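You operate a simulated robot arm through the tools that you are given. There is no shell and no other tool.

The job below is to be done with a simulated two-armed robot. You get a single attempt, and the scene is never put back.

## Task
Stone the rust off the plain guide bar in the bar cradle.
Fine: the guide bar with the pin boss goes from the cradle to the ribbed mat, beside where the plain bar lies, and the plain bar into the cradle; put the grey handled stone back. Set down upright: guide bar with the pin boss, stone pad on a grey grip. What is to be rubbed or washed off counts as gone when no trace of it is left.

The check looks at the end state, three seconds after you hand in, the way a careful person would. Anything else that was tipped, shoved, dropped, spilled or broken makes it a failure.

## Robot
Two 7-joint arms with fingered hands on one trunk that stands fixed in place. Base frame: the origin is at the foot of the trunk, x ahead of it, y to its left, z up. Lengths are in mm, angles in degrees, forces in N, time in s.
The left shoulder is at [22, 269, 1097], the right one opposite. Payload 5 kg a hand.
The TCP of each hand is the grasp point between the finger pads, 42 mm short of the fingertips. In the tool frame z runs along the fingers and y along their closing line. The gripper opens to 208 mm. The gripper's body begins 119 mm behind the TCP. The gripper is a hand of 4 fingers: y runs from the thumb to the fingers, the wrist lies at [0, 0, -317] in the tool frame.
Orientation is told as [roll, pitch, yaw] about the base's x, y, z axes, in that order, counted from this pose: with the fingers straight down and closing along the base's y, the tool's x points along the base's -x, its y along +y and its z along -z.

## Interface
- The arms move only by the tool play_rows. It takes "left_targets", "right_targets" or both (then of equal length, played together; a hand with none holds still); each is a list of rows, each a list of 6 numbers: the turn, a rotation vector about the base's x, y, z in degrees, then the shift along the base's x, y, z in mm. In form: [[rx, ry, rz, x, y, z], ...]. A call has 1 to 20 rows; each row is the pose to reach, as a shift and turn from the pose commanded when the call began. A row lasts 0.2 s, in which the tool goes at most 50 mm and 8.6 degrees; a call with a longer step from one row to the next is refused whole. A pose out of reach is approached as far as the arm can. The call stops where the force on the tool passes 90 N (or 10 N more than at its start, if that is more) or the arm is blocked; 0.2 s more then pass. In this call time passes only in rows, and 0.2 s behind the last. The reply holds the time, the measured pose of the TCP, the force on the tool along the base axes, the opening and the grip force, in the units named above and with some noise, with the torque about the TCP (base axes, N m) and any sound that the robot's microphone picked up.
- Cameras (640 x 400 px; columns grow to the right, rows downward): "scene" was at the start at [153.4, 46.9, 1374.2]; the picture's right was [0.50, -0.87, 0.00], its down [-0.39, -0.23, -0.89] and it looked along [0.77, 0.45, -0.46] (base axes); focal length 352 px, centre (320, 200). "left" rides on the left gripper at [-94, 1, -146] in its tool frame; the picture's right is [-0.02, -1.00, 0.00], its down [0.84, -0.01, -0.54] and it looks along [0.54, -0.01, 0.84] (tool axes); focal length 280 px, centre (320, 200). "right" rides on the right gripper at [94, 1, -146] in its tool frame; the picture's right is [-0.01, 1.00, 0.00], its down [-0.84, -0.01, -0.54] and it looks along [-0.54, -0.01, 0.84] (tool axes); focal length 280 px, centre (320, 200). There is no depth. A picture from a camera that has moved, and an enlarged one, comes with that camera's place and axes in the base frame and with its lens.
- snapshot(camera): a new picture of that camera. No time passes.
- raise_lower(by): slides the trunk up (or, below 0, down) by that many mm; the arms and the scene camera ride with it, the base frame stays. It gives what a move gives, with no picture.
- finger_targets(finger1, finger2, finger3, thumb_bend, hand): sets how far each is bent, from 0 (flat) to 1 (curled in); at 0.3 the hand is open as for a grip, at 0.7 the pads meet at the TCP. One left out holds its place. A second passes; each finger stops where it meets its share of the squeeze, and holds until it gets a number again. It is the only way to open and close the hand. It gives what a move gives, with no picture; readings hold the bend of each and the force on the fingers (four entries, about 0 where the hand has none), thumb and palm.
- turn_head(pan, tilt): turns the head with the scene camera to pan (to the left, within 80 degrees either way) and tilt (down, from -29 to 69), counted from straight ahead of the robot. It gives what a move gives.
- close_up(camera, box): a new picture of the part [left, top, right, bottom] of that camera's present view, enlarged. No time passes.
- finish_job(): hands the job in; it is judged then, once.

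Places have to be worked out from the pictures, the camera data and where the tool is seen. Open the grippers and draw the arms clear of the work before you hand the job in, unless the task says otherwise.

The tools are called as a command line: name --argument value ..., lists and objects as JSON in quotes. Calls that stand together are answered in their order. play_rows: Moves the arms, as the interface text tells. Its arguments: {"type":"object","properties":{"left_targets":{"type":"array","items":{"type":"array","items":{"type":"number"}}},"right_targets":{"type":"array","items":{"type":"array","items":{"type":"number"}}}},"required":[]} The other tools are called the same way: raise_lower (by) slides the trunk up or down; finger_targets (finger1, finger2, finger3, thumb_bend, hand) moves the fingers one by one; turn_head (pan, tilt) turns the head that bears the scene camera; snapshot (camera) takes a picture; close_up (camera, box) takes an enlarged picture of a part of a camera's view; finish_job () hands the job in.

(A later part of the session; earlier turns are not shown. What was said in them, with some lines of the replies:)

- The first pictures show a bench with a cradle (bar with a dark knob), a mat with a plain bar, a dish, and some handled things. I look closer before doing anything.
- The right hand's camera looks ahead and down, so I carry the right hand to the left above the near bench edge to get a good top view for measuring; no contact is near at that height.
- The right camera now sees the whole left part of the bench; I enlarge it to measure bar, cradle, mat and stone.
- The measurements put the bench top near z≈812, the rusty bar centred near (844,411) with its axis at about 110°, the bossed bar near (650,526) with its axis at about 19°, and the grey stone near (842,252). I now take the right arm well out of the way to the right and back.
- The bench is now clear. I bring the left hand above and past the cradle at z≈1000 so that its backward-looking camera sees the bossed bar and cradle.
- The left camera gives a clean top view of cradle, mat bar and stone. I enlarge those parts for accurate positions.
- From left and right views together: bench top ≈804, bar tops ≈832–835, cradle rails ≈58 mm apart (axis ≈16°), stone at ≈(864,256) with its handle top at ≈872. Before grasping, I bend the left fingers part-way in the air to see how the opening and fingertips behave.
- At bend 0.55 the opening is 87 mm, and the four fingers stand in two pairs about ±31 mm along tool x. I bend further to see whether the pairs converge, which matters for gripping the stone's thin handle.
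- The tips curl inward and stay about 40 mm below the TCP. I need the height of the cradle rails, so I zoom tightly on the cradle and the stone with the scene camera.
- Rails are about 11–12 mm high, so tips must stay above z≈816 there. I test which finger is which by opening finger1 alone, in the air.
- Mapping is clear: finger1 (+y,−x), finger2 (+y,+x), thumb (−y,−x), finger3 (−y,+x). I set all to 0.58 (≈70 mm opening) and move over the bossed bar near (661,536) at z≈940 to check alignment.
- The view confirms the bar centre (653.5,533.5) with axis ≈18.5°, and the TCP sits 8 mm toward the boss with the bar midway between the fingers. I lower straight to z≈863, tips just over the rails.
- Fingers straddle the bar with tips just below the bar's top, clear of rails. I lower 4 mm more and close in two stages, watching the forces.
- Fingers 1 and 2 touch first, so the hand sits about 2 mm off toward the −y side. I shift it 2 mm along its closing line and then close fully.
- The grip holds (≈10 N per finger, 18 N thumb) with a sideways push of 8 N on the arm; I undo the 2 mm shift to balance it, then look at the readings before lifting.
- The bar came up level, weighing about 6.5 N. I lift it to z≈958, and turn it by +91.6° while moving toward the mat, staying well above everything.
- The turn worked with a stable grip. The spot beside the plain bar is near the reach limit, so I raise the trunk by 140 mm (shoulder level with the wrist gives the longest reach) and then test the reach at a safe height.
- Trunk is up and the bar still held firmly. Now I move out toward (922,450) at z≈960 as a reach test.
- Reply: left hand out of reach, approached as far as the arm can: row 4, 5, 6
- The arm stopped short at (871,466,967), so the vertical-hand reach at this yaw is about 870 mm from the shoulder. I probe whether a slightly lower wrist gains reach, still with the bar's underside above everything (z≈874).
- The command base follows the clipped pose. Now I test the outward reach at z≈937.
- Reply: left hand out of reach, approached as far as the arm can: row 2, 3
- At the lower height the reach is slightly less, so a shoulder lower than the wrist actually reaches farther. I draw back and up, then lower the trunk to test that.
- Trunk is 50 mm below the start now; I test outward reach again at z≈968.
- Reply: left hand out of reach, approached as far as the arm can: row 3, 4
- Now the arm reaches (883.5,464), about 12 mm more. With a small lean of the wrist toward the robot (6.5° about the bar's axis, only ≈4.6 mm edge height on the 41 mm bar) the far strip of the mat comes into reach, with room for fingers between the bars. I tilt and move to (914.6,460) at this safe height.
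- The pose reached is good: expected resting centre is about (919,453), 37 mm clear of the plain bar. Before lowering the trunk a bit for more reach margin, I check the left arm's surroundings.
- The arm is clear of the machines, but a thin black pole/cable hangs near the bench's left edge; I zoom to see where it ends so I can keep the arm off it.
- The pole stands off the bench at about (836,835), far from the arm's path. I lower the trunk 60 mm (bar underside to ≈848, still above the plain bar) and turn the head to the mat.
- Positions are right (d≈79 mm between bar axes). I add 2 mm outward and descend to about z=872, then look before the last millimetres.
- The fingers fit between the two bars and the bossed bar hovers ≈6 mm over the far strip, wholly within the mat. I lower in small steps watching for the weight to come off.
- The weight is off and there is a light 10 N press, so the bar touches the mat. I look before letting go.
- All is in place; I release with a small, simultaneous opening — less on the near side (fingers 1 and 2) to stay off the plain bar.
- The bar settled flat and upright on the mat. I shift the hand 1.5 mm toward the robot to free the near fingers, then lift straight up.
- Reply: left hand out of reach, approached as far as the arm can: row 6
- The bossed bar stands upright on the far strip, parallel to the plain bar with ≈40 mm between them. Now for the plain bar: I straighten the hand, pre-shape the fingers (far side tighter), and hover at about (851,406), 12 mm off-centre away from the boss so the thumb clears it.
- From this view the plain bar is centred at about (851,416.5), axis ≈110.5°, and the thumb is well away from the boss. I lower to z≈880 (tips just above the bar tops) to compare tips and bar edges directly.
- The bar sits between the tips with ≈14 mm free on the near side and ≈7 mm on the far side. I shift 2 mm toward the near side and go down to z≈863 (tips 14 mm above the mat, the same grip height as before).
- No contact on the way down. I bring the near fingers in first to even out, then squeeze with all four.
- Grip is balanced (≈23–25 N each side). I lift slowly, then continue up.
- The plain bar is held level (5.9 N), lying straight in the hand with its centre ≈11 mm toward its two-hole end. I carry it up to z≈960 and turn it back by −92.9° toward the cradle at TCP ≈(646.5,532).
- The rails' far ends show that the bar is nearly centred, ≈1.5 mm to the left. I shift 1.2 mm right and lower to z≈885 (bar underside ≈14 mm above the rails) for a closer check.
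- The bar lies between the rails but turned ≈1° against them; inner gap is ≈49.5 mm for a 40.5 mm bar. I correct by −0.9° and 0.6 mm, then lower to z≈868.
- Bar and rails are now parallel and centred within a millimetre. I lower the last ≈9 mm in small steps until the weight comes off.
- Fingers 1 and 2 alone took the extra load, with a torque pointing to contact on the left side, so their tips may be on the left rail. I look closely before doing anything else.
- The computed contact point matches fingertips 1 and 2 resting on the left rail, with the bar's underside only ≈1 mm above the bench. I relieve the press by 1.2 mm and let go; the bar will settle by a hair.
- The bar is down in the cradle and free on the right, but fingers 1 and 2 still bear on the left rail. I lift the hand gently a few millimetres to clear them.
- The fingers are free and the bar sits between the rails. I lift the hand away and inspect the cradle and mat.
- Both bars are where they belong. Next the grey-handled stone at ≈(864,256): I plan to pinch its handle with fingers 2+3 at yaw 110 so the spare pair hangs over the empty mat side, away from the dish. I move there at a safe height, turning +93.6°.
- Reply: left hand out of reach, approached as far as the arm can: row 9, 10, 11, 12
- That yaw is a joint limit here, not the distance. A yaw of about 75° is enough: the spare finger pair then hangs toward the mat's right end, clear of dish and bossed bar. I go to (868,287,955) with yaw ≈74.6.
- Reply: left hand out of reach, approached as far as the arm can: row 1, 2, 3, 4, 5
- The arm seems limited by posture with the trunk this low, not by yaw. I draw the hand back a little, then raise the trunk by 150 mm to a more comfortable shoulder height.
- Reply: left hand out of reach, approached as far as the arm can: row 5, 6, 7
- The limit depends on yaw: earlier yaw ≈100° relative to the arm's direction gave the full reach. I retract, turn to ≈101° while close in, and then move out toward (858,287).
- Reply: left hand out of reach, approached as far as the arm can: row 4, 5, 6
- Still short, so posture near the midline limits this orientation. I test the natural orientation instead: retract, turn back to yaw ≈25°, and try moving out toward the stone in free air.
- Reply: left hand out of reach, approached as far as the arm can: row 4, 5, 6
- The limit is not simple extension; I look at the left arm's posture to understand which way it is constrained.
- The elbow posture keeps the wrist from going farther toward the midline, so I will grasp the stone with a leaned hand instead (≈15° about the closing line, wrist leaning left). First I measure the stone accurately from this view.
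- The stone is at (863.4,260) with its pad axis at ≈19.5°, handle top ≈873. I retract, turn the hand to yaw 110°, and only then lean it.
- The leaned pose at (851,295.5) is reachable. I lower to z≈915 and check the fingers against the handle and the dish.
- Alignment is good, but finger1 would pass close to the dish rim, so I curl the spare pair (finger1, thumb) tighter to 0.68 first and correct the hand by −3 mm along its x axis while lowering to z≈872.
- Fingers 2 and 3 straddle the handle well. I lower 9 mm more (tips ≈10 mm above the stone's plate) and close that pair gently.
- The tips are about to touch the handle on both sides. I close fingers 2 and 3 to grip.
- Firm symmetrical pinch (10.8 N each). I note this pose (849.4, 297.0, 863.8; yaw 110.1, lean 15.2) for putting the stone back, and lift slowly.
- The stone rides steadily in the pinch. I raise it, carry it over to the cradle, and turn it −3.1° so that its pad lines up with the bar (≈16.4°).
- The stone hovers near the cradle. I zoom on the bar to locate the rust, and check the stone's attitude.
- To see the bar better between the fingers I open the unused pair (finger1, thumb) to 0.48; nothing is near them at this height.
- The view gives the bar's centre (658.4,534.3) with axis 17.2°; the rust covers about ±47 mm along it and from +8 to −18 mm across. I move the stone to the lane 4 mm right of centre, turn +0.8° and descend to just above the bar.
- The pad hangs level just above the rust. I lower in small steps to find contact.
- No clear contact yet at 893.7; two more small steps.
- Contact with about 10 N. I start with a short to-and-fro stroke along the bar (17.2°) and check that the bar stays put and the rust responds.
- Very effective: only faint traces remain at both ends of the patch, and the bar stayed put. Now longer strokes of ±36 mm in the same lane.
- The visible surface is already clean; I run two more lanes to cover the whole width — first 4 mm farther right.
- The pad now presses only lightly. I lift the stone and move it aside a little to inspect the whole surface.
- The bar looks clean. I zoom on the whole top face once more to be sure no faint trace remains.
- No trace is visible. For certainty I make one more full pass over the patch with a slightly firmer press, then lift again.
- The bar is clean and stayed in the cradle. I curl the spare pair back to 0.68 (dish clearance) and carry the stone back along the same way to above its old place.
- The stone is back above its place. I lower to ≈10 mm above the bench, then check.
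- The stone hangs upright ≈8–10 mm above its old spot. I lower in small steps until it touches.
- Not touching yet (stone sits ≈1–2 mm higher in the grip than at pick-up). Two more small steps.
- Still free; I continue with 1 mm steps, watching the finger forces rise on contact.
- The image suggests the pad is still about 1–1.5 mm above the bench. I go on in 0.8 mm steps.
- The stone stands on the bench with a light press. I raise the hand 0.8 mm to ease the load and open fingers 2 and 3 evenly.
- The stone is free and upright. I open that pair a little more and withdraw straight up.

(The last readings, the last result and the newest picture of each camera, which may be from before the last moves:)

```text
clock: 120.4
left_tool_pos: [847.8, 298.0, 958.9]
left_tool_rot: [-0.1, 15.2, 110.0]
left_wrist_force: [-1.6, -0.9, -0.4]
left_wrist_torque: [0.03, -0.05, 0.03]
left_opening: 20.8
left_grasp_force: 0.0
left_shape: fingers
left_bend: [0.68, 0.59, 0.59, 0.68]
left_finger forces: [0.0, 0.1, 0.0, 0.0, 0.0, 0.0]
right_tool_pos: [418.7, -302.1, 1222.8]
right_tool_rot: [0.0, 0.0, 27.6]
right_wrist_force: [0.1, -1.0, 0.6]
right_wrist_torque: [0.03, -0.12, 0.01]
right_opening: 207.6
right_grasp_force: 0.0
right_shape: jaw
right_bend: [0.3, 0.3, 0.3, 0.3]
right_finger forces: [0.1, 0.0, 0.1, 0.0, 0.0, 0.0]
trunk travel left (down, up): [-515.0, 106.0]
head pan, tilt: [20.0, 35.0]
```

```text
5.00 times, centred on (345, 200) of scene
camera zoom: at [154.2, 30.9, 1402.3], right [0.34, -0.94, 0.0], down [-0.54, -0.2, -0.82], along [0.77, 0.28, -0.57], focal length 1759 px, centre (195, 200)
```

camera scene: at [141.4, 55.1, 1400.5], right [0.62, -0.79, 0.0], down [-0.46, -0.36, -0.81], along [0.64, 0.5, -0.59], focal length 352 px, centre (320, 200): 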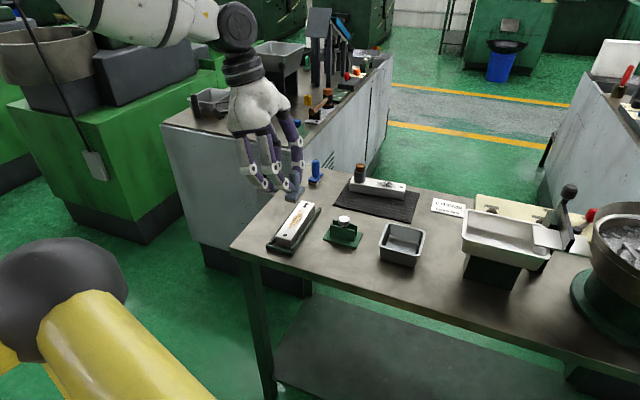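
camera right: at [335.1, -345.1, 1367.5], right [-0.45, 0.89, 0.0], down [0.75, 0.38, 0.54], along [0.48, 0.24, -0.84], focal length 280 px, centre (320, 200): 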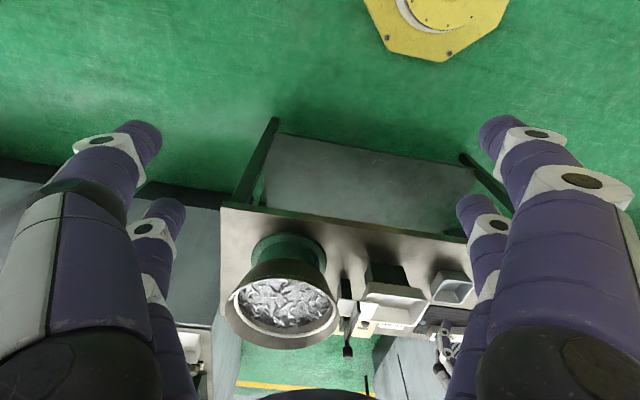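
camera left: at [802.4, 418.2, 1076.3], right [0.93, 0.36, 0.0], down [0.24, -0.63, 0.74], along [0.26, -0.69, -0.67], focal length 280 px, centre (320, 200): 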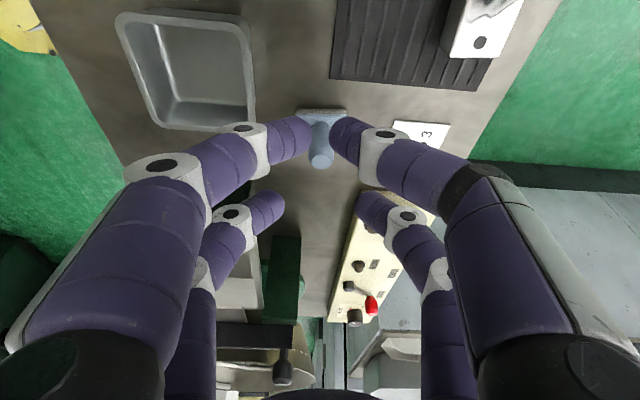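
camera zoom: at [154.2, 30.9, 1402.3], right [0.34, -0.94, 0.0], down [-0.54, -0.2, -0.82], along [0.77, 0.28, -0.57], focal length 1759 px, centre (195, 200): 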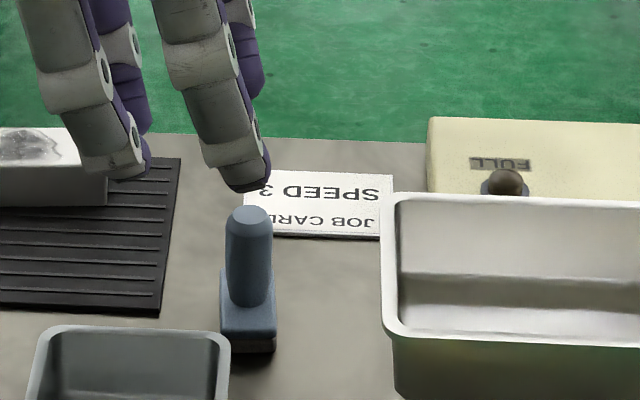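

Everything stands as wanted. I withdraw the left arm up and back to near its starting place, straightening the lean on the way, and then open the hand.

play_rows --left_targets '[[0, 0, 0, -25, 10, 25], [2.8, 1.0, 0, -62, 30, 45], [5.6, 2.0, 0, -100, 50, 65], [8.5, 3.1, 0, -140, 70, 85], [11.3, 4.1, 0, -180, 90, 105], [14.1, 5.1, 0, -220, 112, 120], [14.1, 5.1, 0, -260, 134, 135], [14.1, 5.1, 0, -300, 156, 150], [14.1, 5.1, 0, -340, 178, 160], [14.1, 5.1, 0, -380, 200, 165], [14.1, 5.1, 0, -418, 222, 170]]'

finger_targets --hand "left" --finger1 0.3 --finger2 0.3 --finger3 0.3 --thumb_bend 0.3

turn_head --pan 28 --tilt 32

snapshot --camera "scene"

close_up --camera "scene" --box '[160, 150, 430, 320]'

```text
clock: 122.8
left_tool_pos: [432.4, 518.4, 1129.5]
left_tool_rot: [-0.1, 0.2, 109.9]
left_wrist_force: [-0.5, 1.7, 0.3]
left_wrist_torque: [-0.08, -0.08, 0.01]
left_opening: 20.4
left_grasp_force: 0.1
left_shape: fingers
left_bend: [0.68, 0.59, 0.59, 0.68]
left_finger forces: [0.0, 0.0, 0.1, 0.0, 0.1, 0.0]
right_tool_pos: [418.9, -301.6, 1222.7]
right_tool_rot: [-0.1, -0.1, 27.7]
right_wrist_force: [-0.2, -0.1, 0.9]
right_wrist_torque: [-0.05, -0.15, -0.01]
right_opening: 207.6
right_grasp_force: 0.0
right_shape: jaw
right_bend: [0.3, 0.3, 0.3, 0.3]
right_finger forces: [0.1, 0.0, 0.0, 0.1, 0.0, 0.0]
trunk travel left (down, up): [-515.0, 106.0]
head pan, tilt: [20.0, 35.0]
```

```text
clock: 123.8
left_tool_pos: [432.5, 517.4, 1129.9]
left_tool_rot: [0.0, 0.2, 110.2]
left_wrist_force: [0.1, -0.4, 0.4]
left_wrist_torque: [0.01, -0.02, 0.02]
left_opening: 218.2
left_grasp_force: 0.1
left_shape: fingers
left_bend: [0.3, 0.3, 0.3, 0.3]
left_finger forces: [0.0, 0.1, 0.1, 0.1, 0.0, 0.0]
right_tool_pos: [419.5, -302.2, 1220.1]
right_tool_rot: [-0.1, 0.0, 27.6]
right_wrist_force: [0.2, 0.5, 0.0]
right_wrist_torque: [0.0, 0.01, 0.0]
right_opening: 208.0
right_grasp_force: 0.0
right_shape: jaw
right_bend: [0.3, 0.3, 0.3, 0.3]
right_finger forces: [0.0, 0.1, 0.0, 0.1, 0.1, 0.0]
trunk travel left (down, up): [-515.0, 106.0]
head pan, tilt: [20.0, 35.0]
```

```text
clock: 124.5
left_tool_pos: [432.7, 518.8, 1130.4]
left_tool_rot: [-0.1, 0.2, 110.1]
left_wrist_force: [0.0, -0.1, -0.3]
left_wrist_torque: [0.0, 0.03, -0.02]
left_opening: 218.3
left_grasp_force: 0.1
left_shape: fingers
left_bend: [0.3, 0.3, 0.3, 0.3]
left_finger forces: [0.0, 0.0, 0.1, 0.1, 0.0, 0.0]
right_tool_pos: [418.4, -302.1, 1220.9]
right_tool_rot: [0.1, -0.1, 27.6]
right_wrist_force: [0.1, 0.4, -0.3]
right_wrist_torque: [0.0, 0.02, -0.01]
right_opening: 208.1
right_grasp_force: 0.1
right_shape: jaw
right_bend: [0.3, 0.3, 0.3, 0.3]
right_finger forces: [0.1, 0.0, 0.0, 0.1, 0.0, 0.0]
trunk travel left (down, up): [-515.0, 106.0]
head pan, tilt: [28.0, 32.0]
```

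```text
taken
camera scene: at [151.5, 42.9, 1406.7], right [0.47, -0.88, 0.0], down [-0.47, -0.25, -0.85], along [0.75, 0.4, -0.53], focal length 352 px, centre (320, 200)
```

scene: 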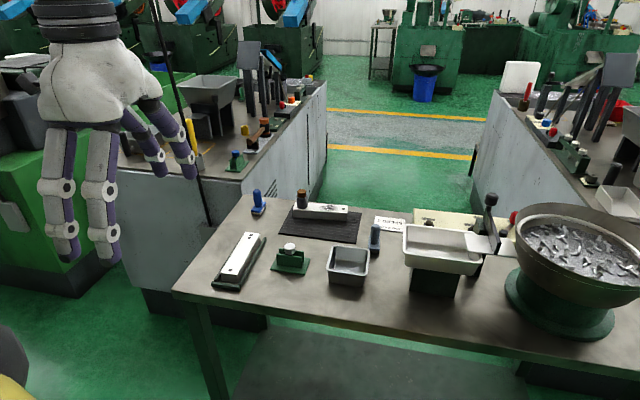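

```text
2.35 times, centred on (295, 235) of scene
camera zoom: at [151.5, 42.9, 1406.7], right [0.47, -0.88, 0.0], down [-0.47, -0.25, -0.85], along [0.75, 0.4, -0.53], focal length 828 px, centre (379, 118)
```

zoom: 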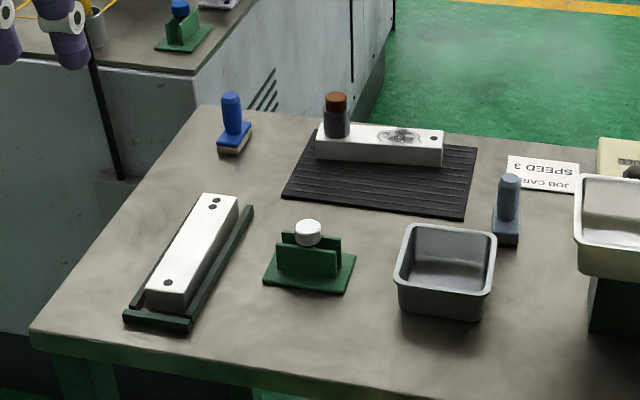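

The bench looks right: clean bar in the cradle, bossed bar upright on the mat, stone upright at its place. A last close check of each before handing in.

close_up --camera "scene" --box '[205, 225, 275, 295]'

close_up --camera "scene" --box '[270, 180, 390, 260]'

```text
5.71 times, centred on (240, 260) of scene
camera zoom: at [151.5, 42.9, 1406.7], right [0.47, -0.88, 0.0], down [-0.47, -0.25, -0.85], along [0.75, 0.4, -0.53], focal length 2010 px, centre (777, -143)
```

zoom: 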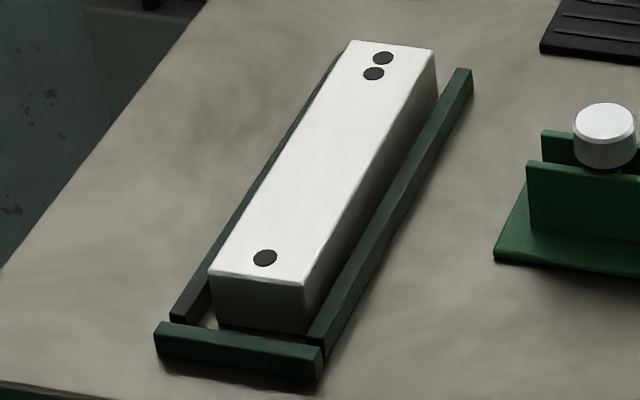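

```text
5.00 times, centred on (330, 220) of scene
camera zoom: at [151.5, 42.9, 1406.7], right [0.47, -0.88, 0.0], down [-0.47, -0.25, -0.85], along [0.75, 0.4, -0.53], focal length 1759 px, centre (270, 100)
```

zoom: 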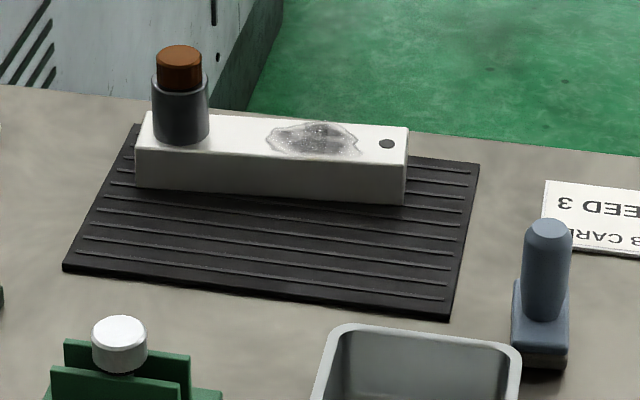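

All checks out: the plain bar in the cradle shows no trace of rust, the bossed bar stands upright on the mat beside the plain bar's old place, the stone is back upright, both hands are open and clear. I hand the job in.

finish_job

```text
The job is handed in.
```

The job is handed in. On the last close-up pictures no rust shows on the plain guide bar, and it lies in the bar cradle. I don't have the check's verdict yet.

- **Guide bar with the pin boss:** it stands upright on the ribbed mat, on the far strip beside where the plain bar lay. It was let go at a slight tilt, so one long edge dropped about 4–5 mm before it sat flat.
- **Plain guide bar:** it lies between the cradle rails with the stoned face up. I rubbed the whole patch in several lanes and added one extra pass after it already looked clean.
- **Grey-handled stone:** it is back at its old place, upright, within a few millimetres of where I picked it up.
- **Everything else:** nothing else looked moved or tipped in the last pictures. When I set the plain bar down, two fingertips rested on the cradle's left rail for a moment, with about 15 N.

Both hands are open and clear of the work.
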